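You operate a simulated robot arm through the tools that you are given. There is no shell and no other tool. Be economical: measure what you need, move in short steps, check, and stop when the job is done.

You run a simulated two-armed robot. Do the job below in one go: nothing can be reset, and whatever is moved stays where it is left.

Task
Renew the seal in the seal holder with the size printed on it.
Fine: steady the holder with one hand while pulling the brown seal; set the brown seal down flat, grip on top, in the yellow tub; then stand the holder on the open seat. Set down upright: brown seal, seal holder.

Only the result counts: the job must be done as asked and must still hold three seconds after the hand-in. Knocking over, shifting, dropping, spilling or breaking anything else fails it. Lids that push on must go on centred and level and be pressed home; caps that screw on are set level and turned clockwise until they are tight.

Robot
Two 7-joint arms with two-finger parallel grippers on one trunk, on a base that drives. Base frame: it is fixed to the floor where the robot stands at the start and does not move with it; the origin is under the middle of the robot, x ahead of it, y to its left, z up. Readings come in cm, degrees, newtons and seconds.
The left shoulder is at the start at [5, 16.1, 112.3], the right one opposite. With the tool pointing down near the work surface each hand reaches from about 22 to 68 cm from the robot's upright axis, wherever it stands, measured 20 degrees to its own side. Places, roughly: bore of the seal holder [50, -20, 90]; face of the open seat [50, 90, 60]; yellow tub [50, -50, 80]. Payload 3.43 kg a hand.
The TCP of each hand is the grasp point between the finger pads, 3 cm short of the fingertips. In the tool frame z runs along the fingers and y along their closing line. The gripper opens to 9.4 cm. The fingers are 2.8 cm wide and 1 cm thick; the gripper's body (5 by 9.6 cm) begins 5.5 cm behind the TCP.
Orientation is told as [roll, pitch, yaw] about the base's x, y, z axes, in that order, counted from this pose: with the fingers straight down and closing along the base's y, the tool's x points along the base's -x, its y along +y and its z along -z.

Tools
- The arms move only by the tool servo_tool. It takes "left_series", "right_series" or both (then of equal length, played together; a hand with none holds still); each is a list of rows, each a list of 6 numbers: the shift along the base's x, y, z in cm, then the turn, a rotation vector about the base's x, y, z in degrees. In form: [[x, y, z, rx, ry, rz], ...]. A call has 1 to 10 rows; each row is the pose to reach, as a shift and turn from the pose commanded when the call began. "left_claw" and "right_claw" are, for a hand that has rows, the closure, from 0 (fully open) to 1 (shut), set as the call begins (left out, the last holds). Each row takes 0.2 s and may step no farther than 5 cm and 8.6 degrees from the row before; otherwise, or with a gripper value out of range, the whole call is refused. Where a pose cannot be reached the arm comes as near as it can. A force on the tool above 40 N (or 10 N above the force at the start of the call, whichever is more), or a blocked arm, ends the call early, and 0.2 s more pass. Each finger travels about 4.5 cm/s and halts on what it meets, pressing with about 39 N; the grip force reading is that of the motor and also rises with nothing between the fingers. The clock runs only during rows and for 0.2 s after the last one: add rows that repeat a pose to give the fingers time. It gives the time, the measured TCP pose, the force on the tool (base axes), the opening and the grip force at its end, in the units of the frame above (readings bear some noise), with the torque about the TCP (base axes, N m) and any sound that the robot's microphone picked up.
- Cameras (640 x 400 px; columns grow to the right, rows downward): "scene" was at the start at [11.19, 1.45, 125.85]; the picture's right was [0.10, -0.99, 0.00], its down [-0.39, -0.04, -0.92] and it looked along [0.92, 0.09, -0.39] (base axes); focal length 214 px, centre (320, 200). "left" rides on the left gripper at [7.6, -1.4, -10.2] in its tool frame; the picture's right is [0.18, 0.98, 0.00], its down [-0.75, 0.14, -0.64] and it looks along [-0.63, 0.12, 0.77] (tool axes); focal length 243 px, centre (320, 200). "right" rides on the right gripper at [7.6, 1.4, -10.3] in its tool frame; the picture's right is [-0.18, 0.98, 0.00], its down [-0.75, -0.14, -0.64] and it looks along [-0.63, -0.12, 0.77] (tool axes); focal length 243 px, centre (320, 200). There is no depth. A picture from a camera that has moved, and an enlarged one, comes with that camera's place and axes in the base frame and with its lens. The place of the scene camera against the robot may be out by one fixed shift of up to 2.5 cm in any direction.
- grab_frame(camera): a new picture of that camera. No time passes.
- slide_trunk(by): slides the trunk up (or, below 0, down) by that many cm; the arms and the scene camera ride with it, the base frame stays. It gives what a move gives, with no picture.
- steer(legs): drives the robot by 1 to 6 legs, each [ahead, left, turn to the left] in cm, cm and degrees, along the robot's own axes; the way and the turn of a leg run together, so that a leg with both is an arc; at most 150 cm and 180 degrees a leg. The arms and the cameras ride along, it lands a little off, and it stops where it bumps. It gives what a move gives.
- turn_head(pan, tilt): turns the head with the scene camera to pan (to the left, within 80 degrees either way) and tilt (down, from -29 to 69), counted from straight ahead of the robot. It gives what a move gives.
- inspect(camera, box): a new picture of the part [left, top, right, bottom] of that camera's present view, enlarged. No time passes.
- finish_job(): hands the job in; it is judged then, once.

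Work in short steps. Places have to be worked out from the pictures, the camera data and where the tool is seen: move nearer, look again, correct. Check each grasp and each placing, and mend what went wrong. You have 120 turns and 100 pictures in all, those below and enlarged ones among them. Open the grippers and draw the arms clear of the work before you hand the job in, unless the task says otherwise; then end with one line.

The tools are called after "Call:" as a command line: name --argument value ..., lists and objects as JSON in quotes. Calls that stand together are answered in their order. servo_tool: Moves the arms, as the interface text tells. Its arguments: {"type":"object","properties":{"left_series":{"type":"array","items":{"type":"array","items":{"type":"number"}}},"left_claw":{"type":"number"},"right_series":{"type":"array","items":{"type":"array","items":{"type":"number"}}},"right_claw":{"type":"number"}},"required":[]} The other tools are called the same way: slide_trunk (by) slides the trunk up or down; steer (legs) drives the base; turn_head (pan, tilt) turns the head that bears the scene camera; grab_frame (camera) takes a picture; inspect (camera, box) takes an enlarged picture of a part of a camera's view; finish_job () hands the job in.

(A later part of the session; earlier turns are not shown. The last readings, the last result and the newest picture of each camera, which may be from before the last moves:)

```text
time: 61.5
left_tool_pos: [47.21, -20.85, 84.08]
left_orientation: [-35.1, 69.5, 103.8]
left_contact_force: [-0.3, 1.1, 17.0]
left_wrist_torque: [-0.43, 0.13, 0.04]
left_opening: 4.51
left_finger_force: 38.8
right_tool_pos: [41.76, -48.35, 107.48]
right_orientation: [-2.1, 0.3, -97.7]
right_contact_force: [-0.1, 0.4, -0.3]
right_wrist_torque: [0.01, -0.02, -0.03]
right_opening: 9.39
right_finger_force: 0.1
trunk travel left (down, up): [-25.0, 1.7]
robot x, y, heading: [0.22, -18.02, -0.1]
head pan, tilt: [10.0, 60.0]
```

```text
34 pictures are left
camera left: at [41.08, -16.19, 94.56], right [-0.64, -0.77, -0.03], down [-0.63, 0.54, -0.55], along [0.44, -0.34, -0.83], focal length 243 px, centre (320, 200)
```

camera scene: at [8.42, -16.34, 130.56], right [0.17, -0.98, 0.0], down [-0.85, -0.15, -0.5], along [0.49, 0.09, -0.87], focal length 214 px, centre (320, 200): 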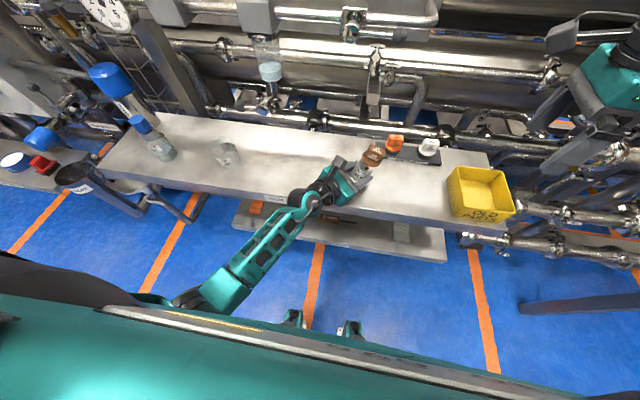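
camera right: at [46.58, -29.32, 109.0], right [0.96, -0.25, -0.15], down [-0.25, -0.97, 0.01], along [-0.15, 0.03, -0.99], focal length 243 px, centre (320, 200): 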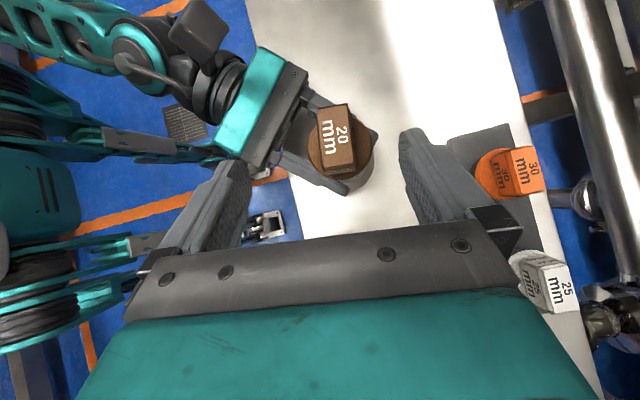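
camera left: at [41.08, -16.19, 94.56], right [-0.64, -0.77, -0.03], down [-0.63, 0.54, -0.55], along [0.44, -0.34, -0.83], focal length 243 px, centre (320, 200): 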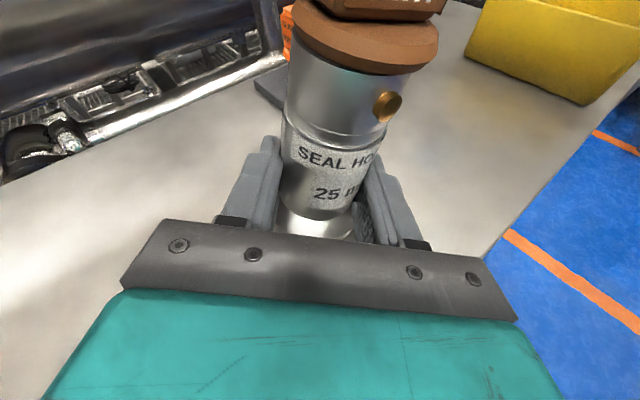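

The left elbow is tucked against the robot's torso, which blocked it, and the holder now leans about 12° in my grip. I level the hand while lifting slightly and moving away from the torso.

Call:
servo_tool --left_series '[[1, 0.3, 0.8, -2.5, 0.5, 0.7], [2, 0.6, 1.6, -6.3, 1.3, 1.7], [3, 1, 2, -9.5, 2, 2.6], [3.5, 1, 2, -12.7, 2.7, 3.5], [3.5, 1, 2, -12.7, 2.7, 3.5]]'

Call:
grab_frame --camera "left"

Call:
inspect --camera "scene" --box '[300, 120, 420, 220]'

```text
time: 62.7
left_tool_pos: [50.75, -19.95, 85.87]
left_orientation: [-0.1, 79.0, 141.2]
left_contact_force: [-0.2, 0.0, -3.0]
left_wrist_torque: [0.0, 0.01, 0.0]
left_opening: 4.48
left_finger_force: 39.0
right_tool_pos: [41.96, -48.48, 107.42]
right_orientation: [-2.2, 0.3, -97.7]
right_contact_force: [-0.5, -0.1, 0.8]
right_wrist_torque: [-0.02, -0.01, 0.0]
right_opening: 9.4
right_finger_force: 0.0
trunk travel left (down, up): [-25.0, 1.7]
robot x, y, heading: [-0.11, -17.82, 0.0]
head pan, tilt: [10.0, 60.0]
```

```text
33 pictures are left
camera left: at [44.83, -13.43, 95.37], right [-0.59, -0.79, 0.18], down [-0.69, 0.37, -0.62], along [0.42, -0.49, -0.77], focal length 243 px, centre (320, 200)
```

left: 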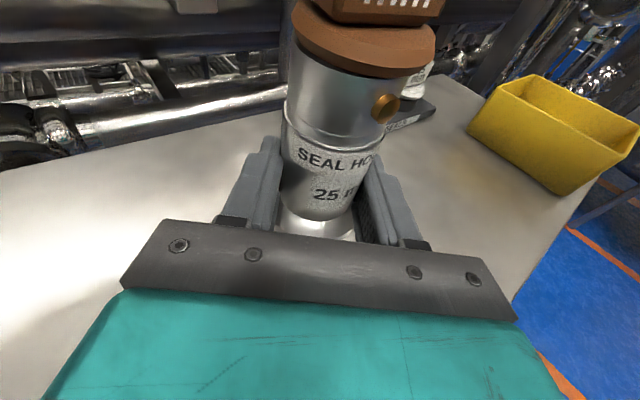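

```text
4.00 times, centred on (360, 170) of scene
camera zoom: at [8.57, -16.36, 130.53], right [0.17, -0.98, 0.0], down [-0.85, -0.15, -0.5], along [0.49, 0.09, -0.87], focal length 858 px, centre (160, 320)
```

zoom: 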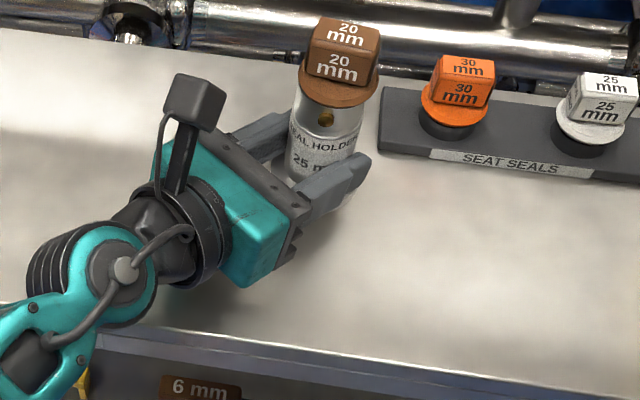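

The holder hangs free now. I lower gently until it touches the shelf.

Call:
servo_tool --left_series '[[0, 0, -0.3, 0, 0, 0], [0, 0, -0.6, 0, 0, 0], [0, 0, -0.9, 0, 0, 0], [0, 0, -1.2, 0, 0, 0], [0, 0, -1.2, 0, 0, 0]]'

```text
time: 63.9
left_tool_pos: [50.55, -19.96, 84.62]
left_orientation: [-0.4, 79.0, 140.8]
left_contact_force: [0.1, -0.4, -5.3]
left_wrist_torque: [-0.04, 0.12, -0.03]
left_opening: 4.43
left_finger_force: 39.0
right_tool_pos: [41.99, -48.43, 107.39]
right_orientation: [-2.3, 0.2, -97.7]
right_contact_force: [0.6, 0.7, 0.7]
right_wrist_torque: [0.04, 0.01, 0.02]
right_opening: 9.41
right_finger_force: 0.1
trunk travel left (down, up): [-25.0, 1.7]
robot x, y, heading: [-0.09, -18.08, -0.1]
head pan, tilt: [10.0, 60.0]
```

Call:
servo_tool --left_series '[[0, 0, -0.3, 0, 0, 0], [0, 0, -0.6, 0, 0, 0], [0, 0, -0.6, 0, 0, 0]]'

Call:
grab_frame --camera "left"

```text
time: 64.7
left_tool_pos: [50.65, -19.86, 84.05]
left_orientation: [-0.5, 79.1, 140.8]
left_contact_force: [2.2, 0.1, 1.8]
left_wrist_torque: [0.07, 0.08, 0.0]
left_opening: 4.42
left_finger_force: 38.7
right_tool_pos: [41.95, -48.42, 107.39]
right_orientation: [-2.1, 0.2, -97.7]
right_contact_force: [-0.2, -0.8, -0.2]
right_wrist_torque: [0.02, 0.0, 0.03]
right_opening: 9.42
right_finger_force: 0.0
trunk travel left (down, up): [-25.0, 1.7]
robot x, y, heading: [0.27, -17.82, 0.2]
head pan, tilt: [10.0, 60.0]
```

```text
31 pictures are left
camera left: at [44.68, -13.38, 93.61], right [-0.59, -0.79, 0.18], down [-0.69, 0.37, -0.62], along [0.42, -0.49, -0.76], focal length 243 px, centre (320, 200)
```

left: 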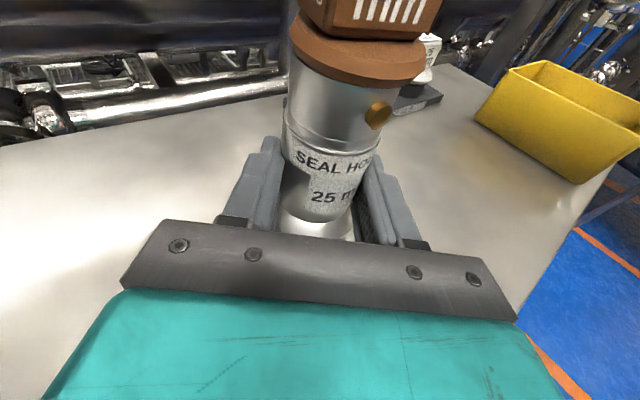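

Contact is light. I lower another 0.4 cm and open partly so it settles.

Call:
servo_tool --left_series '[[0, 0, -0.3, 0, 0, 0], [0, 0, -0.5, 0, 0, 0], [0, 0, -0.5, 0, 0, 0]]'

Call:
servo_tool --left_series '[[0, 0, 0, 0, 0, 0], [0, 0, 0, 0, 0, 0], [0, 0, 0, 0, 0, 0], [0, 0, 0, 0, 0, 0]]' --left_claw 0.3

Call:
grab_frame --camera "left"

```text
time: 65.5
left_tool_pos: [50.66, -20.01, 83.51]
left_orientation: [-0.2, 78.8, 141.0]
left_contact_force: [-0.3, -0.3, 0.3]
left_wrist_torque: [0.08, 0.0, -0.03]
left_opening: 4.43
left_finger_force: 38.9
right_tool_pos: [41.89, -48.39, 107.36]
right_orientation: [-2.2, 0.2, -97.7]
right_contact_force: [-0.5, 0.3, -0.3]
right_wrist_torque: [0.01, -0.02, -0.03]
right_opening: 9.4
right_finger_force: 0.0
trunk travel left (down, up): [-25.0, 1.7]
robot x, y, heading: [-0.0, -17.72, -0.0]
head pan, tilt: [10.0, 60.0]
```

```text
time: 66.5
left_tool_pos: [50.78, -19.95, 83.5]
left_orientation: [-0.3, 79.1, 141.0]
left_contact_force: [-0.5, -0.3, -0.6]
left_wrist_torque: [-0.01, 0.02, -0.01]
left_opening: 6.56
left_finger_force: 0.0
right_tool_pos: [41.87, -48.41, 107.52]
right_orientation: [-2.3, 0.3, -97.7]
right_contact_force: [0.1, -0.2, 0.1]
right_wrist_torque: [-0.01, 0.0, -0.01]
right_opening: 9.41
right_finger_force: 0.0
trunk travel left (down, up): [-25.0, 1.7]
robot x, y, heading: [-0.01, -18.23, 0.0]
head pan, tilt: [10.0, 60.0]
```

```text
30 pictures are left
camera left: at [44.7, -13.42, 93.13], right [-0.59, -0.79, 0.18], down [-0.69, 0.37, -0.62], along [0.42, -0.49, -0.77], focal length 243 px, centre (320, 200)
```

left: 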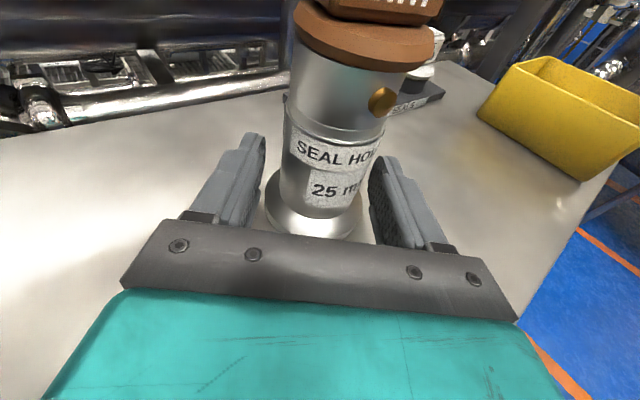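

The holder stands at about (51,-20.8). I open fully, back the left hand out along its axis and up. Then I'll reposition the base so the right arm can work tool-down.

Call:
servo_tool --left_series '[[0, 0, 0, 0, 0, 0], [0, 0, 0, 0, 0, 0], [-1.5, 1.2, 0.3, 0, 0, 0], [-4, 3.2, 0.8, 0, 0, 0], [-6.5, 5.4, 2, 0, 0, 0], [-9, 7.5, 5, 0, 0, 0], [-10, 10, 9, 0, 0, 0], [-10, 13, 12.5, 0, 0, 0], [-10, 16, 16, 0, 0, 0]]' --left_claw 0

Call:
servo_tool --left_series '[[0, 1, 1.5, 0, 0, -8], [0, 2, 3, 0, 0, -16], [0, 3, 4.5, 0, 0, -24], [0, 4, 6, 0, 0, -32], [0, 5, 7, 0, 0, -38], [0, 5, 7, 0, 0, -38]]'

Call:
grab_frame --camera "scene"

```text
time: 68.5
left_tool_pos: [40.73, -3.73, 99.76]
left_orientation: [0.2, 79.0, 141.3]
left_contact_force: [-0.7, -0.2, -0.5]
left_wrist_torque: [-0.01, -0.03, 0.0]
left_opening: 9.4
left_finger_force: 0.0
right_tool_pos: [41.93, -48.41, 107.42]
right_orientation: [-2.2, 0.2, -97.8]
right_contact_force: [0.6, -0.6, -0.3]
right_wrist_torque: [0.02, 0.01, 0.0]
right_opening: 9.42
right_finger_force: 0.0
trunk travel left (down, up): [-25.0, 1.7]
robot x, y, heading: [0.0, -17.98, -0.1]
head pan, tilt: [10.0, 60.0]
```

```text
time: 69.9
left_tool_pos: [40.81, 1.02, 106.59]
left_orientation: [-0.5, 79.1, 102.7]
left_contact_force: [0.1, -0.4, -0.1]
left_wrist_torque: [-0.01, 0.0, -0.03]
left_opening: 9.41
left_finger_force: 0.1
right_tool_pos: [41.89, -48.5, 107.35]
right_orientation: [-2.2, 0.2, -97.7]
right_contact_force: [0.5, 0.4, 0.0]
right_wrist_torque: [0.0, -0.01, -0.04]
right_opening: 9.41
right_finger_force: 0.0
trunk travel left (down, up): [-25.0, 1.7]
robot x, y, heading: [-0.06, -17.78, 0.0]
head pan, tilt: [10.0, 60.0]
```

```text
29 pictures are left
camera scene: at [8.53, -16.36, 130.54], right [0.17, -0.98, 0.0], down [-0.85, -0.15, -0.5], along [0.49, 0.09, -0.87], focal length 214 px, centre (320, 200)
```

scene: 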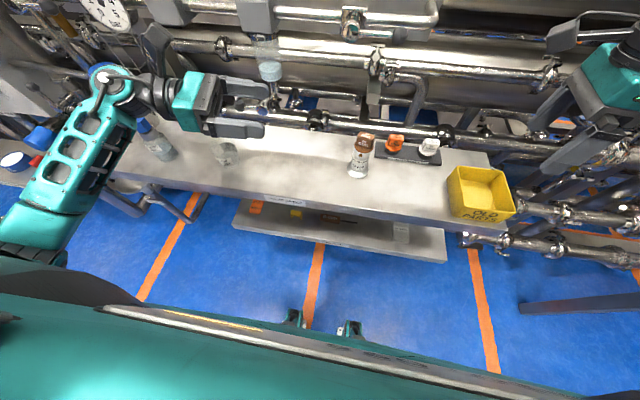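

The holder stands clear and the left elbow now swings outward. I bring the left hand back and inward for clearance, raise the right a bit, drive 12 left and 5 ahead, then bring the trunk down.

Call:
servo_tool --left_series '[[-2, -3, 0, 0, 0, 0], [-4, -6, 0, 0, 0, 0], [-5, -9, 0, 0, 0, 0], [-5, -12, 0, 0, 0, 0], [-5, -12, 0, 0, 0, 0]]' --right_series '[[0, -1, 2, 0, 0, 0], [0, -2, 4, 0, 0, 0], [0, -3, 5, 0, 0, 0], [0, -3, 5, 0, 0, 0], [0, -3, 5, 0, 0, 0]]'

Call:
steer --legs '[[0, 12, 0], [5, 0, 0]]'

Call:
slide_trunk --by -8

Call:
turn_head --pan -15 --tilt 45

Call:
grab_frame --camera "scene"

```text
time: 71.1
left_tool_pos: [35.79, -11.08, 106.41]
left_orientation: [-0.3, 79.2, 103.0]
left_contact_force: [-0.6, 1.1, -0.4]
left_wrist_torque: [-0.02, 0.02, -0.01]
left_opening: 9.39
left_finger_force: 0.0
right_tool_pos: [41.85, -51.5, 112.22]
right_orientation: [-2.2, 0.2, -97.6]
right_contact_force: [-0.4, -0.7, -0.3]
right_wrist_torque: [0.01, 0.01, 0.01]
right_opening: 9.37
right_finger_force: 0.1
trunk travel left (down, up): [-25.0, 1.7]
robot x, y, heading: [-0.25, -18.27, -0.0]
head pan, tilt: [10.0, 60.0]
```

```text
time: 73.4
left_tool_pos: [40.99, 1.06, 106.42]
left_orientation: [0.0, 79.1, 103.1]
left_contact_force: [-0.4, -1.1, -0.2]
left_wrist_torque: [-0.01, -0.05, -0.02]
left_opening: 9.4
left_finger_force: 0.0
right_tool_pos: [46.9, -39.4, 112.27]
right_orientation: [-2.1, 0.2, -97.8]
right_contact_force: [0.3, -0.5, 0.3]
right_wrist_torque: [-0.01, 0.02, -0.01]
right_opening: 9.4
right_finger_force: 0.2
trunk travel left (down, up): [-25.0, 1.7]
robot x, y, heading: [5.06, -5.57, 0.1]
head pan, tilt: [10.0, 60.0]
```

```text
time: 74.5
left_tool_pos: [40.83, 0.96, 98.46]
left_orientation: [-0.3, 79.2, 102.8]
left_contact_force: [-0.7, 0.5, 0.1]
left_wrist_torque: [-0.04, -0.03, 0.01]
left_opening: 9.38
left_finger_force: 0.0
right_tool_pos: [46.85, -39.45, 104.32]
right_orientation: [-2.1, 0.1, -97.7]
right_contact_force: [0.3, 0.1, -0.4]
right_wrist_torque: [0.0, 0.01, 0.0]
right_opening: 9.41
right_finger_force: 0.0
trunk travel left (down, up): [-17.0, 9.7]
robot x, y, heading: [5.16, -5.82, -0.2]
head pan, tilt: [10.0, 60.0]
```

```text
time: 75.4
left_tool_pos: [40.89, 1.02, 98.44]
left_orientation: [-0.2, 79.1, 102.8]
left_contact_force: [0.0, -0.5, 0.3]
left_wrist_torque: [0.02, -0.01, -0.03]
left_opening: 9.37
left_finger_force: 0.0
right_tool_pos: [46.78, -39.46, 104.32]
right_orientation: [-2.3, 0.2, -97.8]
right_contact_force: [-0.8, 0.7, -0.2]
right_wrist_torque: [0.02, 0.0, -0.01]
right_opening: 9.42
right_finger_force: 0.0
trunk travel left (down, up): [-17.0, 9.7]
robot x, y, heading: [5.29, -5.64, -0.3]
head pan, tilt: [-15.0, 45.0]
```

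```text
28 pictures are left
camera scene: at [14.91, -7.56, 124.48], right [-0.26, -0.97, 0.0], down [-0.68, 0.18, -0.71], along [0.68, -0.18, -0.71], focal length 214 px, centre (320, 200)
```

scene: 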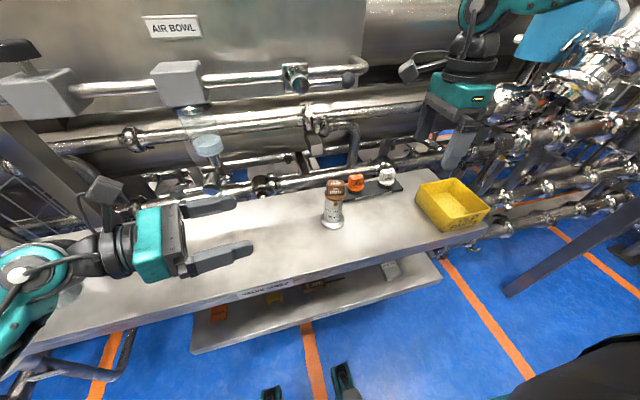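

Everything stands. Now I test the right hand, tool-down, toward a point just beside the holder.

Call:
servo_tool --right_series '[[1, 4, 0, 0, 0, 0], [2, 8, -1, 0, 0, 0], [3, 12, -2, 0, 0, 0], [4, 15.5, -2.5, 0, 0, 0], [4.2, 18.3, -2.5, 0, 0, 0], [4.2, 18.3, -2.5, 0, 0, 0]]'

Call:
grab_frame --camera "right"

```text
time: 76.0
left_tool_pos: [40.97, 1.0, 98.5]
left_orientation: [-0.5, 79.0, 102.4]
left_contact_force: [-0.1, 0.6, 0.7]
left_wrist_torque: [0.01, 0.01, -0.02]
left_opening: 9.41
left_finger_force: 0.0
right_tool_pos: [48.59, -32.63, 103.47]
right_orientation: [-2.5, -0.2, -98.1]
right_contact_force: [-8.7, -9.8, 3.6]
right_wrist_torque: [1.35, -1.11, 0.34]
right_opening: 9.41
right_finger_force: 0.1
trunk travel left (down, up): [-17.0, 9.7]
robot x, y, heading: [5.2, -5.87, -0.4]
head pan, tilt: [-15.0, 45.0]
stopped in row 3 (right hand): the force on the tool passed its limit at 77 N (the readings are from after the stop); the commanded pose is now the measured one
```

```text
27 pictures are left
camera right: at [51.35, -25.34, 113.77], right [0.95, -0.32, -0.04], down [-0.22, -0.73, 0.65], along [-0.24, -0.61, -0.76], focal length 243 px, centre (320, 200)
```

right: 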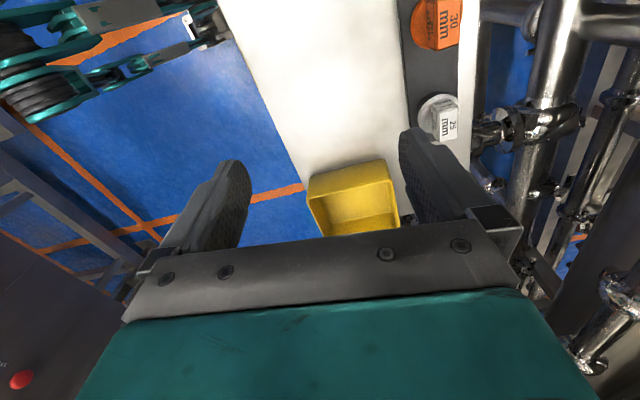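

The right hand's camera, which sits on the +y side at this yaw, hit the air-in bar overhead. Better is yaw 0 with the hand leaning back toward the robot: camera on the robot side, and the pads still flat on the grip's ±y faces. I back off and re-orient.

Call:
servo_tool --right_series '[[-1.5, -2, 0, 0, 0, 0], [-4, -5, 0, 0, 0, 0], [-6, -8, 1, 0, 0, 0], [-8, -9, 2, 0, 0, 8], [-8, -9, 3, 0, 0, 16], [-8, -9, 3, 0, 0, 24], [-8, -9, 3, 0, 0, 32], [-8, -9, 3, 0, 0, 40], [-8, -9, 3, 0, 0, 48]]'

Call:
servo_tool --right_series '[[0, 0, 0, 0, 0, 8.3], [0, 0, 0, 0, 0, 16.6], [0, 0, 0, 0, 0, 25], [0, 0, 0, 0, 0, 33.3], [0, 0, 0, 0, 0, 41.6], [0, 0, 0, 0, 0, 50], [0, 0, 0, 0, 0, 50]]'

Call:
servo_tool --right_series '[[0, 0, -1, 0, -7, 0], [0, 0, -2, 0, -14, 0], [0, 0, -3, 0, -21, 0], [0, 0, -3, 0, -28, 0], [0, 0, -3, 0, -28, 0]]'

Call:
grab_frame --camera "scene"

```text
time: 78.0
left_tool_pos: [40.94, 1.06, 98.3]
left_orientation: [-0.2, 78.9, 103.0]
left_contact_force: [-0.1, 0.2, 0.2]
left_wrist_torque: [0.01, -0.02, 0.01]
left_opening: 9.42
left_finger_force: 0.1
right_tool_pos: [40.64, -41.46, 106.56]
right_orientation: [-2.3, -0.1, -49.8]
right_contact_force: [0.9, 0.2, 0.4]
right_wrist_torque: [0.01, -0.01, 0.01]
right_opening: 9.43
right_finger_force: 0.1
trunk travel left (down, up): [-17.0, 9.7]
robot x, y, heading: [5.6, -5.61, -0.4]
head pan, tilt: [-15.0, 45.0]
```

```text
time: 79.6
left_tool_pos: [40.94, 1.01, 98.54]
left_orientation: [-0.2, 79.0, 102.8]
left_contact_force: [-0.3, -0.1, -0.7]
left_wrist_torque: [-0.01, 0.0, 0.0]
left_opening: 9.39
left_finger_force: 0.1
right_tool_pos: [40.63, -41.42, 106.6]
right_orientation: [-2.3, -0.1, 0.2]
right_contact_force: [-0.5, -0.1, -0.1]
right_wrist_torque: [-0.02, -0.02, -0.03]
right_opening: 9.44
right_finger_force: 0.1
trunk travel left (down, up): [-17.0, 9.7]
robot x, y, heading: [5.23, -5.77, -0.1]
head pan, tilt: [-15.0, 45.0]
```

```text
time: 80.8
left_tool_pos: [40.95, 0.98, 98.41]
left_orientation: [-0.1, 79.0, 102.9]
left_contact_force: [0.4, -0.3, 0.0]
left_wrist_torque: [0.03, -0.01, -0.03]
left_opening: 9.41
left_finger_force: 0.1
right_tool_pos: [40.6, -41.53, 103.5]
right_orientation: [-2.5, -28.3, 0.0]
right_contact_force: [-0.2, 0.4, -0.6]
right_wrist_torque: [0.01, -0.02, 0.01]
right_opening: 9.38
right_finger_force: 0.1
trunk travel left (down, up): [-17.0, 9.7]
robot x, y, heading: [5.42, -5.7, -0.1]
head pan, tilt: [-15.0, 45.0]
```

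```text
26 pictures are left
camera scene: at [14.92, -7.58, 124.48], right [-0.26, -0.96, 0.0], down [-0.68, 0.19, -0.71], along [0.68, -0.19, -0.71], focal length 214 px, centre (320, 200)
```

scene: 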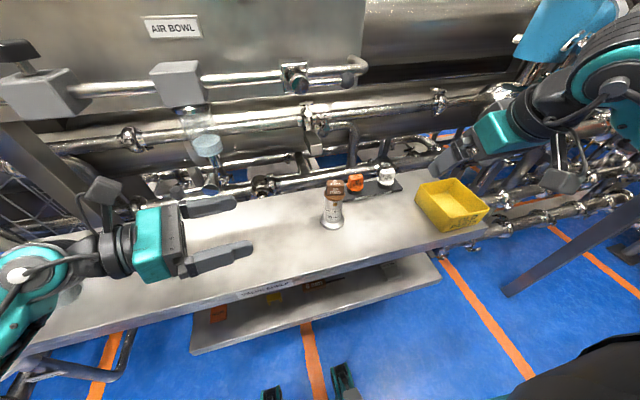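

All intact. I move the right hand, leaning 28° back, toward the holder, staying above it.

Call:
servo_tool --right_series '[[1, 4, 0, 0, 0, 0], [2, 8, 0, 0, 0, 0], [3, 12, -0.5, 0, 0, 0], [4.5, 16, -1, 0, 0, 0], [6, 19.7, -1.5, 0, 0, 0], [6, 19.7, -1.5, 0, 0, 0]]'

Call:
grab_frame --camera "right"

```text
time: 82.2
left_tool_pos: [40.97, 0.96, 98.46]
left_orientation: [-0.2, 79.0, 102.9]
left_contact_force: [0.4, 0.3, -0.4]
left_wrist_torque: [-0.01, -0.02, 0.01]
left_opening: 9.39
left_finger_force: 0.0
right_tool_pos: [46.59, -21.71, 101.81]
right_orientation: [-2.4, -28.1, 0.1]
right_contact_force: [-0.7, -0.6, 0.4]
right_wrist_torque: [-0.02, -0.02, 0.0]
right_opening: 9.4
right_finger_force: 0.0
trunk travel left (down, up): [-17.0, 9.7]
robot x, y, heading: [4.81, -6.04, -0.3]
head pan, tilt: [-15.0, 45.0]
```

```text
25 pictures are left
camera right: at [35.09, -19.81, 107.27], right [0.18, 0.98, 0.05], down [0.36, -0.11, 0.93], along [0.92, -0.15, -0.37], focal length 243 px, centre (320, 200)
```

right: 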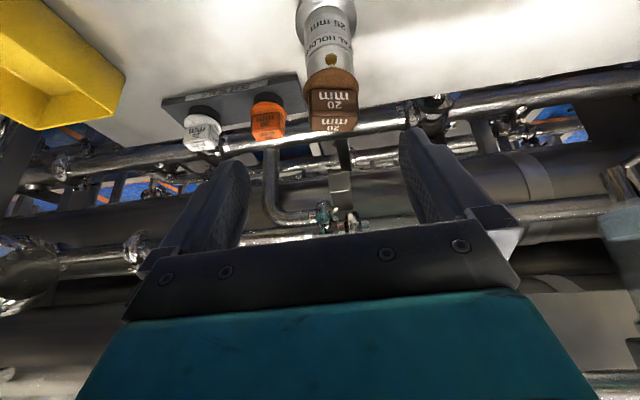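

The right hand reaches above the holder easily this way. I zoom on the brown grip for centre and yaw.

Call:
inspect --camera "right" --box '[270, 0, 400, 140]'

```text
2.86 times, centred on (335, 70) of right
camera zoom: at [35.09, -19.81, 107.27], right [0.18, 0.98, 0.05], down [0.36, -0.11, 0.93], along [0.92, -0.15, -0.37], focal length 693 px, centre (277, 571)
```

zoom: 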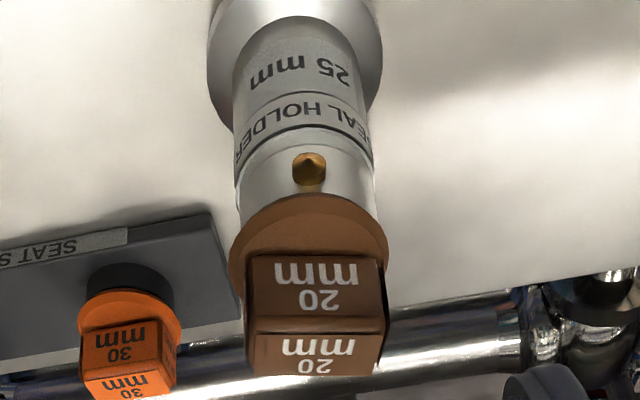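

The holder sits at about (51.7,-21.0), block yaw about -6°. I raise the right hand a little and bring the left hand to its pre-grasp point, with its direction rotated 9° so the wrist stays away from the cup.

Call:
servo_tool --left_series '[[1, -3, 0, 0, 0, 3], [2, -6, 0, 0, 0, 6], [3.5, -9, -1, 0, 0, 9], [5, -12, -3, 0, 0, 9], [6.3, -13.8, -6, 0, 0, 9], [7.4, -13.8, -9, 0, 0, 9], [7.4, -13.8, -12.4, 0, 0, 9], [7.4, -13.8, -12.4, 0, 0, 9]]' --right_series '[[0, 0, 2.5, 0, 0, 0], [0, 0, 5, 0, 0, 0], [0, 0, 5, 2, 0, -3], [0, 0, 5, 2, 0, -6], [0, 0, 5, 2, 0, -6], [0, 0, 5, 2, 0, -6], [0, 0, 5, 2, 0, -6], [0, 0, 5, 2, 0, -6]]'

Call:
grab_frame --camera "left"

```text
time: 84.0
left_tool_pos: [48.41, -12.9, 85.99]
left_orientation: [-0.3, 78.9, 111.8]
left_contact_force: [0.4, 1.0, 0.2]
left_wrist_torque: [0.01, 0.05, 0.01]
left_opening: 9.41
left_finger_force: 0.0
right_tool_pos: [46.51, -21.71, 107.01]
right_orientation: [-0.1, -28.0, -7.0]
right_contact_force: [0.2, 0.7, -0.4]
right_wrist_torque: [0.01, 0.01, 0.01]
right_opening: 9.4
right_finger_force: 0.1
trunk travel left (down, up): [-17.0, 9.7]
robot x, y, heading: [4.99, -6.23, -0.3]
head pan, tilt: [-15.0, 45.0]
```

```text
23 pictures are left
camera left: at [46.32, -4.25, 95.56], right [-0.9, -0.4, 0.18], down [-0.42, 0.66, -0.62], along [0.13, -0.63, -0.77], focal length 243 px, centre (320, 200)
```

left: 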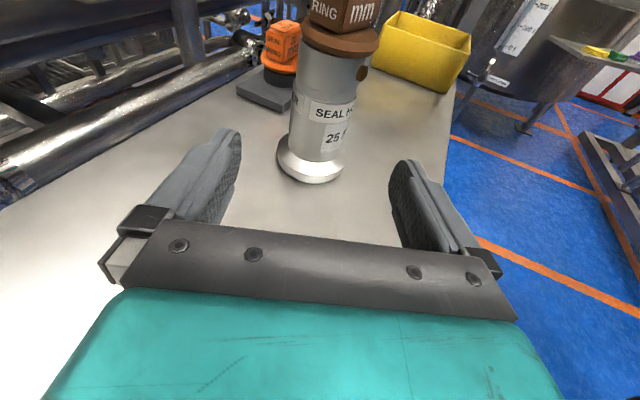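

The holder is dead ahead and the fingers are level. I slide in and close.

Call:
servo_tool --left_series '[[0.8, -2, -0.8, 0, 0, 0], [1.7, -4, -1.4, 0, 0, 0], [2.5, -6, -1.6, 0, 0, 0], [3.1, -7.6, -1.6, 0, 0, 0], [3.1, -7.6, -1.6, 0, 0, 0]]'

Call:
servo_tool --left_series '[[0, 0, 0, 0, 0, 0], [0, 0, 0, 0, 0, 0], [0, 0, 0, 0, 0, 0], [0, 0, 0, 0, 0, 0]]' --left_claw 1

Call:
inspect --camera "right" --box '[250, 0, 410, 150]'

```text
time: 85.2
left_tool_pos: [51.37, -20.42, 84.39]
left_orientation: [-0.3, 79.0, 111.8]
left_contact_force: [0.2, 0.0, -0.5]
left_wrist_torque: [-0.01, -0.02, -0.04]
left_opening: 9.4
left_finger_force: 0.0
right_tool_pos: [46.57, -21.69, 106.97]
right_orientation: [-0.1, -28.0, -7.0]
right_contact_force: [0.5, 0.7, -0.8]
right_wrist_torque: [0.01, 0.02, 0.02]
right_opening: 9.42
right_finger_force: 0.0
trunk travel left (down, up): [-17.0, 9.7]
robot x, y, heading: [5.11, -5.7, -0.0]
head pan, tilt: [-15.0, 45.0]
```

```text
time: 86.2
left_tool_pos: [51.44, -20.4, 84.35]
left_orientation: [-0.2, 79.0, 111.9]
left_contact_force: [1.0, -0.6, 0.9]
left_wrist_torque: [-0.05, -0.01, 0.03]
left_opening: 4.78
left_finger_force: 38.6
right_tool_pos: [46.51, -21.72, 107.02]
right_orientation: [-0.1, -27.9, -6.9]
right_contact_force: [-0.2, -0.2, 0.9]
right_wrist_torque: [0.02, -0.01, 0.0]
right_opening: 9.4
right_finger_force: 0.0
trunk travel left (down, up): [-17.0, 9.7]
robot x, y, heading: [5.14, -6.16, -0.1]
head pan, tilt: [-15.0, 45.0]
```

```text
2.67 times, centred on (330, 75) of right
camera zoom: at [35.3, -18.83, 112.48], right [0.28, 0.96, 0.08], down [0.34, -0.18, 0.92], along [0.9, -0.23, -0.38], focal length 647 px, centre (293, 533)
```

zoom: 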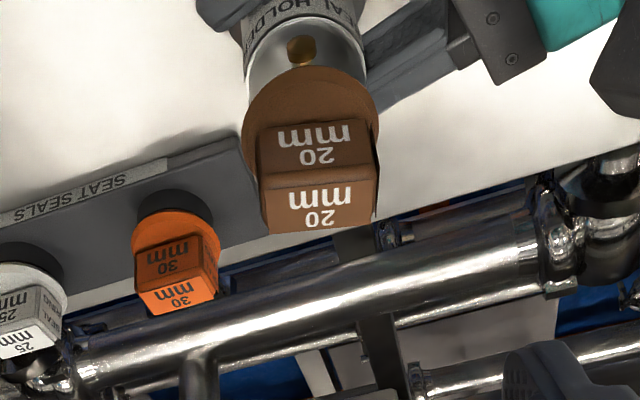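

The holder is held cleanly. The block centre is at (51.75,-21.05). I part-close the right gripper to about 6 cm to clear the left hand's camera and descend around the grip.

Call:
servo_tool --right_series '[[1, 0.2, -2, 0, 0, 0], [2, 0.4, -5, 0, 0, 0], [2.9, 0.6, -8, 0, 0, 0], [3.5, 0.8, -10.5, 0, 0, -1], [3.85, 0.8, -12, 0, 0, -1.4], [3.85, 0.8, -12, 0, 0, -1.4]]' --right_claw 0.36

Call:
grab_frame --camera "right"

```text
time: 87.6
left_tool_pos: [51.31, -20.48, 84.43]
left_orientation: [-0.2, 79.1, 112.0]
left_contact_force: [-0.6, 1.0, 1.5]
left_wrist_torque: [0.03, 0.0, 0.05]
left_opening: 4.8
left_finger_force: 38.4
right_tool_pos: [50.45, -20.94, 95.1]
right_orientation: [0.0, -27.9, -8.4]
right_contact_force: [-0.1, -0.6, -0.2]
right_wrist_torque: [0.01, 0.01, -0.01]
right_opening: 6.03
right_finger_force: 0.1
trunk travel left (down, up): [-17.0, 9.7]
robot x, y, heading: [5.2, -5.83, -0.3]
head pan, tilt: [-15.0, 45.0]
```

```text
21 pictures are left
camera right: at [39.27, -17.72, 100.5], right [0.31, 0.95, 0.08], down [0.34, -0.19, 0.92], along [0.89, -0.25, -0.38], focal length 243 px, centre (320, 200)
```

right: 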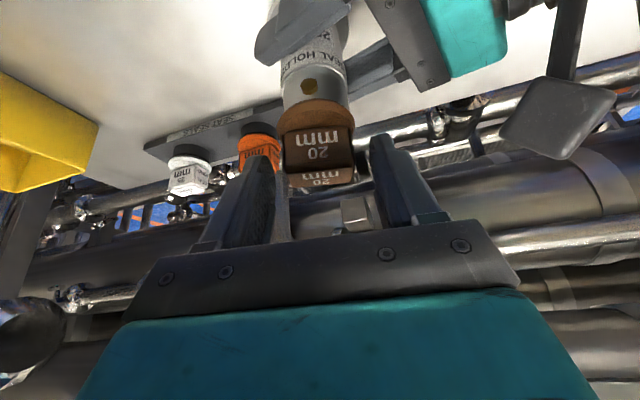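

The fingers straddle the block. I close on it and check the opening (expect about 3.9).

Call:
servo_tool --right_series '[[0, 0, 0, 0, 0, 0], [0, 0, 0, 0, 0, 0], [0, 0, 0, 0, 0, 0]]' --right_claw 1

```text
time: 88.4
left_tool_pos: [51.34, -20.35, 84.43]
left_orientation: [-0.2, 79.0, 111.8]
left_contact_force: [0.5, 2.0, 2.0]
left_wrist_torque: [-0.01, -0.04, 0.06]
left_opening: 4.79
left_finger_force: 39.3
right_tool_pos: [50.52, -20.89, 95.04]
right_orientation: [-0.1, -27.9, -8.3]
right_contact_force: [-0.3, 0.8, 0.5]
right_wrist_torque: [0.0, -0.03, -0.02]
right_opening: 3.87
right_finger_force: 38.8
trunk travel left (down, up): [-17.0, 9.7]
robot x, y, heading: [5.0, -5.7, -0.4]
head pan, tilt: [-15.0, 45.0]
```

The right hand grips the seal at 3.87 cm. I pull straight up slowly while the left hand holds.

Call:
servo_tool --right_series '[[0, 0, 0.3, 0, 0, 0], [0, 0, 0.6, 0, 0, 0], [0, 0, 1, 0, 0, 0], [0, 0, 1.5, 0, 0, 0], [0, 0, 2, 0, 0, 0], [0, 0, 3, 0, 0, 0], [0, 0, 4, 0, 0, 0], [0, 0, 4, 0, 0, 0]]'

Call:
grab_frame --camera "right"

```text
time: 90.2
left_tool_pos: [51.42, -20.42, 84.46]
left_orientation: [-0.3, 78.9, 112.0]
left_contact_force: [0.1, 0.0, 1.7]
left_wrist_torque: [-0.02, -0.04, -0.04]
left_opening: 4.77
left_finger_force: 38.3
right_tool_pos: [50.49, -21.02, 98.89]
right_orientation: [-0.1, -28.0, -8.5]
right_contact_force: [-0.3, 0.0, -0.2]
right_wrist_torque: [0.01, -0.04, -0.01]
right_opening: 3.87
right_finger_force: 38.5
trunk travel left (down, up): [-17.0, 9.7]
robot x, y, heading: [4.98, -5.81, -0.3]
head pan, tilt: [-15.0, 45.0]
```

```text
20 pictures are left
camera right: at [39.29, -17.82, 104.56], right [0.31, 0.95, 0.08], down [0.34, -0.19, 0.92], along [0.89, -0.25, -0.38], focal length 243 px, centre (320, 200)
```

right: 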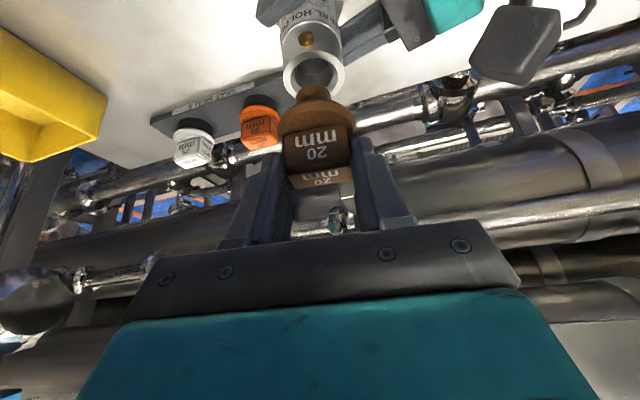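

The brown seal is out, upright in the grip. I put the tub's centre at about (47.2,-52.7), with its rim near z 85. I carry the seal over it at safe height.

Call:
servo_tool --right_series '[[0, -1, 1.5, 0, 0, 0], [-0.5, -5, 2, 0, 0, 0], [-1, -9.5, 2, 0, 0, 0], [-1.6, -14, 2, 0, 0, 0], [-2.2, -18.5, 2, 0, 0, 0], [-2.8, -23, 2, 0, 0, 0], [-3.4, -27.5, 2, 0, 0, 0], [-4, -31.4, 2, 0, 0, 0], [-4, -31.4, 2, 0, 0, 0]]'

Call:
grab_frame --camera "right"

Call:
turn_head --pan -35 --tilt 45

Call:
grab_frame --camera "scene"

```text
time: 92.2
left_tool_pos: [51.35, -20.47, 84.44]
left_orientation: [-0.3, 79.1, 111.8]
left_contact_force: [0.1, 0.8, 1.7]
left_wrist_torque: [0.03, -0.03, -0.02]
left_opening: 4.78
left_finger_force: 38.8
right_tool_pos: [46.29, -52.41, 100.99]
right_orientation: [-0.2, -28.0, -8.4]
right_contact_force: [0.3, 0.0, -1.1]
right_wrist_torque: [-0.03, -0.01, 0.04]
right_opening: 3.89
right_finger_force: 38.5
trunk travel left (down, up): [-17.0, 9.7]
robot x, y, heading: [4.97, -6.26, -0.1]
head pan, tilt: [-15.0, 45.0]
```

```text
19 pictures are left
camera right: at [35.05, -49.34, 106.52], right [0.31, 0.95, 0.08], down [0.34, -0.19, 0.92], along [0.89, -0.25, -0.38], focal length 243 px, centre (320, 200)
```

right: 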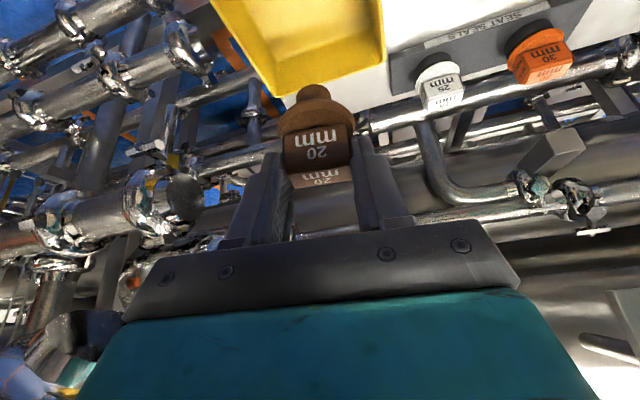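

```text
time: 93.1
left_tool_pos: [51.52, -20.36, 84.48]
left_orientation: [-0.2, 79.0, 111.9]
left_contact_force: [-0.6, 0.1, 1.0]
left_wrist_torque: [0.02, -0.04, 0.03]
left_opening: 4.78
left_finger_force: 39.1
right_tool_pos: [46.13, -52.45, 100.9]
right_orientation: [-0.1, -28.0, -8.3]
right_contact_force: [0.2, -0.2, -0.6]
right_wrist_torque: [-0.02, 0.06, -0.02]
right_opening: 3.86
right_finger_force: 39.1
trunk travel left (down, up): [-17.0, 9.7]
robot x, y, heading: [4.88, -6.28, -0.0]
head pan, tilt: [-35.0, 45.0]
```

```text
18 pictures are left
camera scene: at [13.69, -10.13, 124.49], right [-0.58, -0.82, 0.0], down [-0.58, 0.41, -0.71], along [0.58, -0.41, -0.71], focal length 214 px, centre (320, 200)
```

scene: 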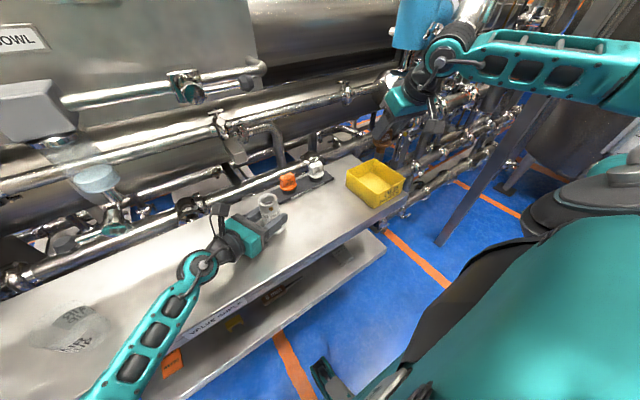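

The tub checks out at x 41–54, y -58 to -46.6, and the seal is centred over it. I descend to near the floor.

Call:
servo_tool --right_series '[[0, 0, -3, 0, 0, 0], [0, 0, -6, 0, 0, 0], [0, 0, -9, 0, 0, 0], [0, 0, -11, 0, 0, 0], [0, 0, -12, 0, 0, 0], [0, 0, -12, 0, 0, 0]]'

Call:
grab_frame --camera "right"

```text
time: 94.5
left_tool_pos: [51.43, -20.33, 84.33]
left_orientation: [-0.1, 79.0, 111.9]
left_contact_force: [-1.1, 0.9, 1.4]
left_wrist_torque: [0.0, -0.06, 0.04]
left_opening: 4.78
left_finger_force: 38.7
right_tool_pos: [46.36, -52.21, 89.18]
right_orientation: [-0.2, -28.0, -8.4]
right_contact_force: [-0.1, 0.0, 0.2]
right_wrist_torque: [0.03, -0.02, 0.0]
right_opening: 3.87
right_finger_force: 39.1
trunk travel left (down, up): [-17.0, 9.7]
robot x, y, heading: [5.1, -5.84, -0.3]
head pan, tilt: [-35.0, 45.0]
```

```text
17 pictures are left
camera right: at [35.15, -49.1, 94.64], right [0.31, 0.95, 0.08], down [0.34, -0.19, 0.92], along [0.89, -0.25, -0.38], focal length 243 px, centre (320, 200)
```

right: 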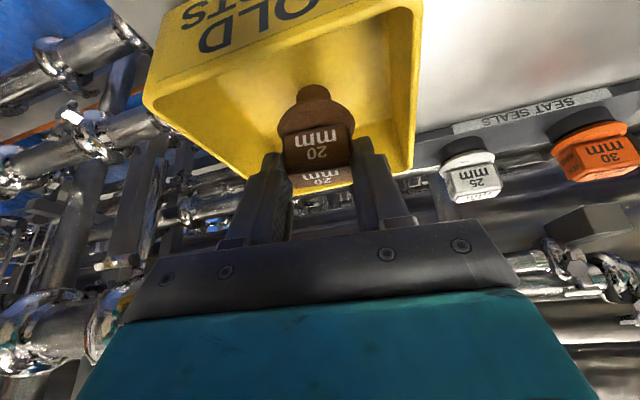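

The seal is inside the tub's outline. I lower slowly in small steps until the force shows contact.

Call:
servo_tool --right_series '[[0, 0, -0.5, 0, 0, 0], [0, 0, -1, 0, 0, 0], [0, 0, -1.5, 0, 0, 0], [0, 0, -1.5, 0, 0, 0]]'

```text
time: 95.5
left_tool_pos: [51.35, -20.32, 84.35]
left_orientation: [-0.2, 79.0, 111.9]
left_contact_force: [0.2, -0.4, 0.4]
left_wrist_torque: [-0.01, -0.01, 0.0]
left_opening: 4.75
left_finger_force: 39.2
right_tool_pos: [46.61, -52.28, 87.83]
right_orientation: [-0.2, -28.4, -8.4]
right_contact_force: [-1.1, 0.6, 16.5]
right_wrist_torque: [0.06, -0.02, 0.01]
right_opening: 3.89
right_finger_force: 39.2
trunk travel left (down, up): [-17.0, 9.7]
robot x, y, heading: [4.96, -6.03, -0.2]
head pan, tilt: [-35.0, 45.0]
```

It touches the floor at z≈87.8. I ease up 0.2 cm, open to 6 cm, and retract along the fingers.

Call:
servo_tool --right_series '[[0, 0, 0.2, 0, 0, 0], [0, 0, 0.2, 0, 0, 0]]'

Call:
servo_tool --right_series '[[0, 0, 0, 0, 0, 0], [0, 0, 0, 0, 0, 0], [0, 0, 0, 0, 0, 0], [-0.5, 0, 1, 0, 0, 0], [-1.5, 0, 3, 0, 0, 0], [-2.5, 0, 5, 0, 0, 0], [-3, 0, 9, 0, 0, 0], [-3, 0, 13, 0, 0, 0], [-3, 0, 13, 0, 0, 0]]' --right_claw 0.36

Call:
grab_frame --camera "right"

```text
time: 96.1
left_tool_pos: [51.4, -20.34, 84.3]
left_orientation: [-0.1, 79.0, 112.0]
left_contact_force: [-1.0, -0.2, -0.1]
left_wrist_torque: [0.05, 0.01, 0.02]
left_opening: 4.76
left_finger_force: 39.2
right_tool_pos: [46.46, -52.45, 87.81]
right_orientation: [-0.2, -28.2, -8.5]
right_contact_force: [3.5, -0.4, 11.3]
right_wrist_torque: [-0.02, -0.37, 0.01]
right_opening: 3.85
right_finger_force: 39.0
trunk travel left (down, up): [-17.0, 9.7]
robot x, y, heading: [5.15, -5.81, -0.4]
head pan, tilt: [-35.0, 45.0]
```

```text
time: 98.1
left_tool_pos: [51.31, -20.37, 84.42]
left_orientation: [-0.2, 79.0, 111.9]
left_contact_force: [-0.2, 0.2, 0.7]
left_wrist_torque: [0.05, -0.07, 0.0]
left_opening: 4.78
left_finger_force: 38.9
right_tool_pos: [43.41, -52.29, 100.84]
right_orientation: [-0.1, -28.0, -8.5]
right_contact_force: [0.2, 0.4, -0.5]
right_wrist_torque: [0.05, -0.01, -0.01]
right_opening: 6.02
right_finger_force: 0.0
trunk travel left (down, up): [-17.0, 9.7]
robot x, y, heading: [5.15, -6.08, -0.1]
head pan, tilt: [-35.0, 45.0]
```

```text
16 pictures are left
camera right: at [32.12, -49.12, 106.33], right [0.31, 0.95, 0.08], down [0.34, -0.19, 0.92], along [0.89, -0.25, -0.38], focal length 243 px, centre (320, 200)
```

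right: 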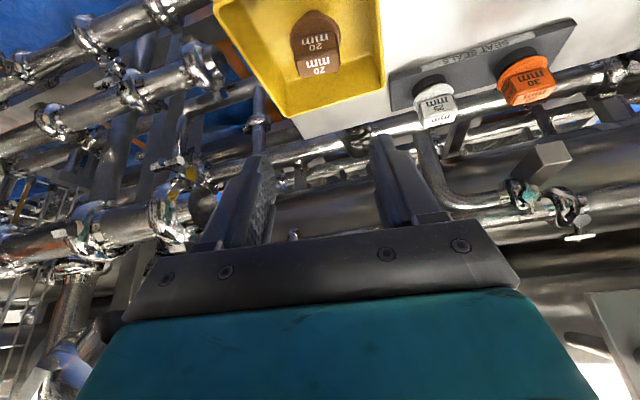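

The brown seal sits flat with its grip up in the tub. Next I move toward the white seal and zoom on it.

Call:
servo_tool --right_series '[[2, 2.5, 0, 0, 0, 0], [4.5, 5, -0.5, 0, 0, 0], [7, 7.5, -1, 0, 0, 2], [9, 9.8, -2, 0, 0, 4], [10.6, 11.3, -3, 0, 0, 5], [10.6, 11.3, -3, 0, 0, 5]]'

Call:
inspect --camera "right" --box '[240, 20, 400, 150]'

```text
time: 99.5
left_tool_pos: [51.46, -20.45, 84.4]
left_orientation: [-0.2, 79.0, 111.9]
left_contact_force: [-0.8, -0.1, 1.3]
left_wrist_torque: [-0.01, -0.08, 0.0]
left_opening: 4.77
left_finger_force: 38.7
right_tool_pos: [54.0, -41.04, 97.72]
right_orientation: [-0.2, -28.1, -3.4]
right_contact_force: [0.1, -0.9, -0.6]
right_wrist_torque: [0.01, 0.01, -0.02]
right_opening: 6.03
right_finger_force: 0.1
trunk travel left (down, up): [-17.0, 9.7]
robot x, y, heading: [5.07, -5.64, -0.2]
head pan, tilt: [-35.0, 45.0]
```

```text
3.08 times, centred on (320, 85) of right
camera zoom: at [42.46, -38.94, 103.3], right [0.22, 0.97, 0.08], down [0.35, -0.16, 0.92], along [0.91, -0.17, -0.38], focal length 746 px, centre (320, 554)
```

zoom: 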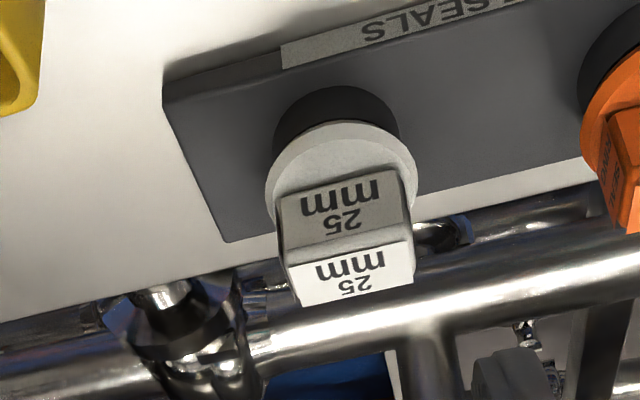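

White's centre is at about (61.2,-40.6), top z 86.15, yaw -4°. I approach along the finger axis with a 6 cm opening.

Call:
servo_tool --right_series '[[1.5, 0.2, -1, 0, 0, -1], [3, 0.4, -3, 0, 0, -1], [4.2, 0.5, -5.5, 0, 0, -1], [5.1, 0.55, -8, 0, 0, -1], [5.85, 0.55, -10.1, 0, 0, -1], [5.85, 0.55, -10.1, 0, 0, -1]]'

Call:
grab_frame --camera "right"

```text
time: 100.9
left_tool_pos: [51.38, -20.34, 84.34]
left_orientation: [-0.3, 79.0, 112.0]
left_contact_force: [-0.7, -0.3, 1.5]
left_wrist_torque: [0.03, -0.06, 0.06]
left_opening: 4.78
left_finger_force: 39.2
right_tool_pos: [59.88, -40.48, 87.42]
right_orientation: [-0.1, -28.1, -4.4]
right_contact_force: [-0.2, -0.1, 0.3]
right_wrist_torque: [-0.02, 0.0, 0.0]
right_opening: 6.02
right_finger_force: 0.1
trunk travel left (down, up): [-17.0, 9.7]
robot x, y, heading: [5.06, -5.79, -0.0]
head pan, tilt: [-35.0, 45.0]
```

```text
14 pictures are left
camera right: at [48.46, -38.14, 92.94], right [0.24, 0.97, 0.08], down [0.35, -0.17, 0.92], along [0.9, -0.19, -0.38], focal length 243 px, centre (320, 200)
```

right: 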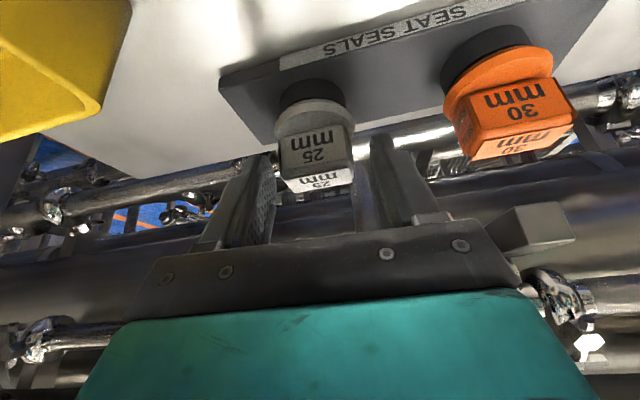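

The alignment matches the brown grasp. I close and lift straight up.

Call:
servo_tool --right_series '[[0, 0, 0, 0, 0, 0], [0, 0, 0, 0, 0, 0], [0, 0, 0, 0, 0, 0], [0, 0, 0.4, 0, 0, 0], [0, 0, 1, 0, 0, 0], [0, 0, 2, 0, 0, 0], [0, 0, 4, 0, 0, 0], [0, 0, 7, 0, 0, 0], [0, 0, 10, 0, 0, 0], [0, 0, 12, 0, 0, 0]]' --right_claw 1

Call:
grab_frame --camera "right"

```text
time: 103.1
left_tool_pos: [51.38, -20.48, 84.43]
left_orientation: [-0.2, 79.1, 111.9]
left_contact_force: [-0.4, 0.6, 1.6]
left_wrist_torque: [0.09, -0.06, 0.02]
left_opening: 4.76
left_finger_force: 39.4
right_tool_pos: [59.86, -40.51, 99.61]
right_orientation: [-0.1, -28.1, -4.3]
right_contact_force: [0.0, -0.3, 0.2]
right_wrist_torque: [0.03, 0.01, 0.0]
right_opening: 3.88
right_finger_force: 39.1
trunk travel left (down, up): [-17.0, 9.7]
robot x, y, heading: [5.53, -6.36, -0.5]
head pan, tilt: [-35.0, 45.0]
```

```text
13 pictures are left
camera right: at [48.55, -38.16, 105.11], right [0.24, 0.97, 0.08], down [0.35, -0.17, 0.92], along [0.9, -0.19, -0.38], focal length 243 px, centre (320, 200)
```

right: 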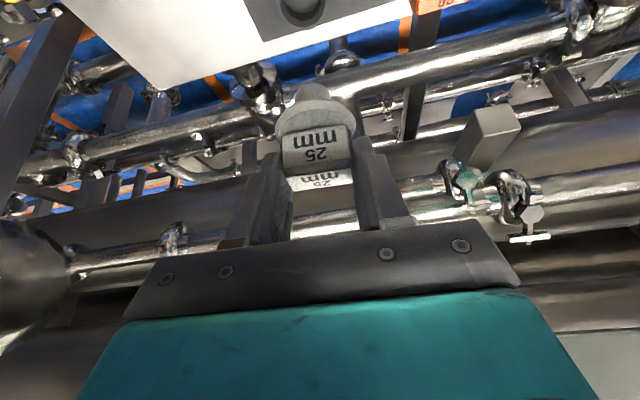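

White is held upright at 3.88 cm. I carry it back, -x first, to above the holder bore, matching the pose from which the brown seal came out.

Call:
servo_tool --right_series '[[-3, 1.5, 0.5, 0, 0, 0], [-6, 4, 1, 0, 0, 0], [-9, 6, 1, 0, 0, -1], [-9.4, 10, 1, 0, 0, -2], [-9.4, 14, 1, 0, 0, -4], [-9.4, 17.5, 1, 0, 0, -4.1], [-9.4, 19.55, 1, 0, 0, -4.1], [-9.4, 19.55, 1, 0, 0, -4.1]]'

Call:
grab_frame --camera "right"

Call:
grab_frame --camera "left"

```text
time: 104.9
left_tool_pos: [51.44, -20.39, 84.34]
left_orientation: [-0.1, 79.0, 111.8]
left_contact_force: [-0.9, 0.5, 1.2]
left_wrist_torque: [0.02, -0.08, 0.01]
left_opening: 4.77
left_finger_force: 39.3
right_tool_pos: [50.42, -21.02, 100.67]
right_orientation: [-0.1, -28.0, -8.6]
right_contact_force: [0.9, 0.3, -0.7]
right_wrist_torque: [0.0, -0.03, 0.01]
right_opening: 3.9
right_finger_force: 39.0
trunk travel left (down, up): [-17.0, 9.7]
robot x, y, heading: [5.25, -6.16, -0.0]
head pan, tilt: [-35.0, 45.0]
```

```text
12 pictures are left
camera right: at [39.23, -17.89, 106.11], right [0.31, 0.95, 0.08], down [0.34, -0.19, 0.92], along [0.89, -0.26, -0.38], focal length 243 px, centre (320, 200)
```

right: 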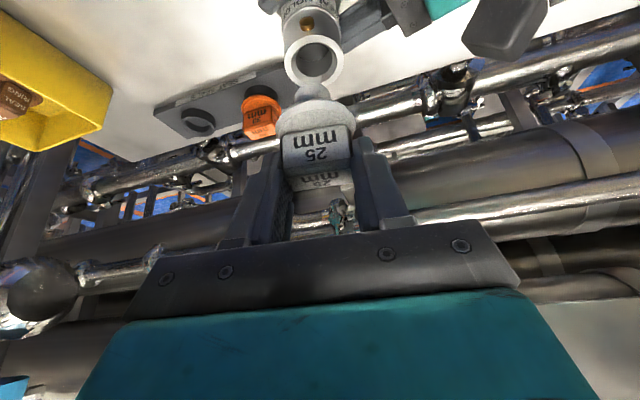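

```text
11 pictures are left
camera left: at [49.38, -11.83, 93.96], right [-0.9, -0.4, 0.18], down [-0.42, 0.66, -0.62], along [0.13, -0.63, -0.77], focal length 243 px, centre (320, 200)
```

left: 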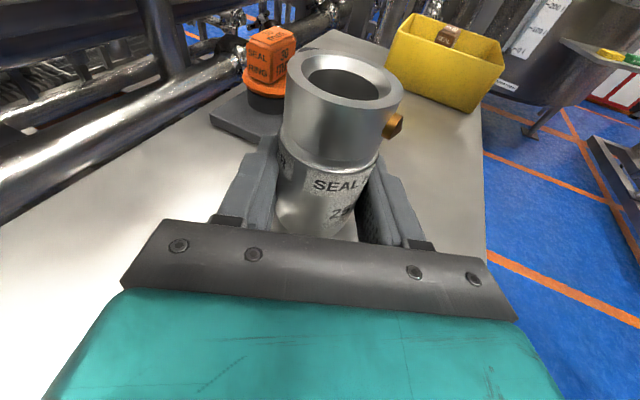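

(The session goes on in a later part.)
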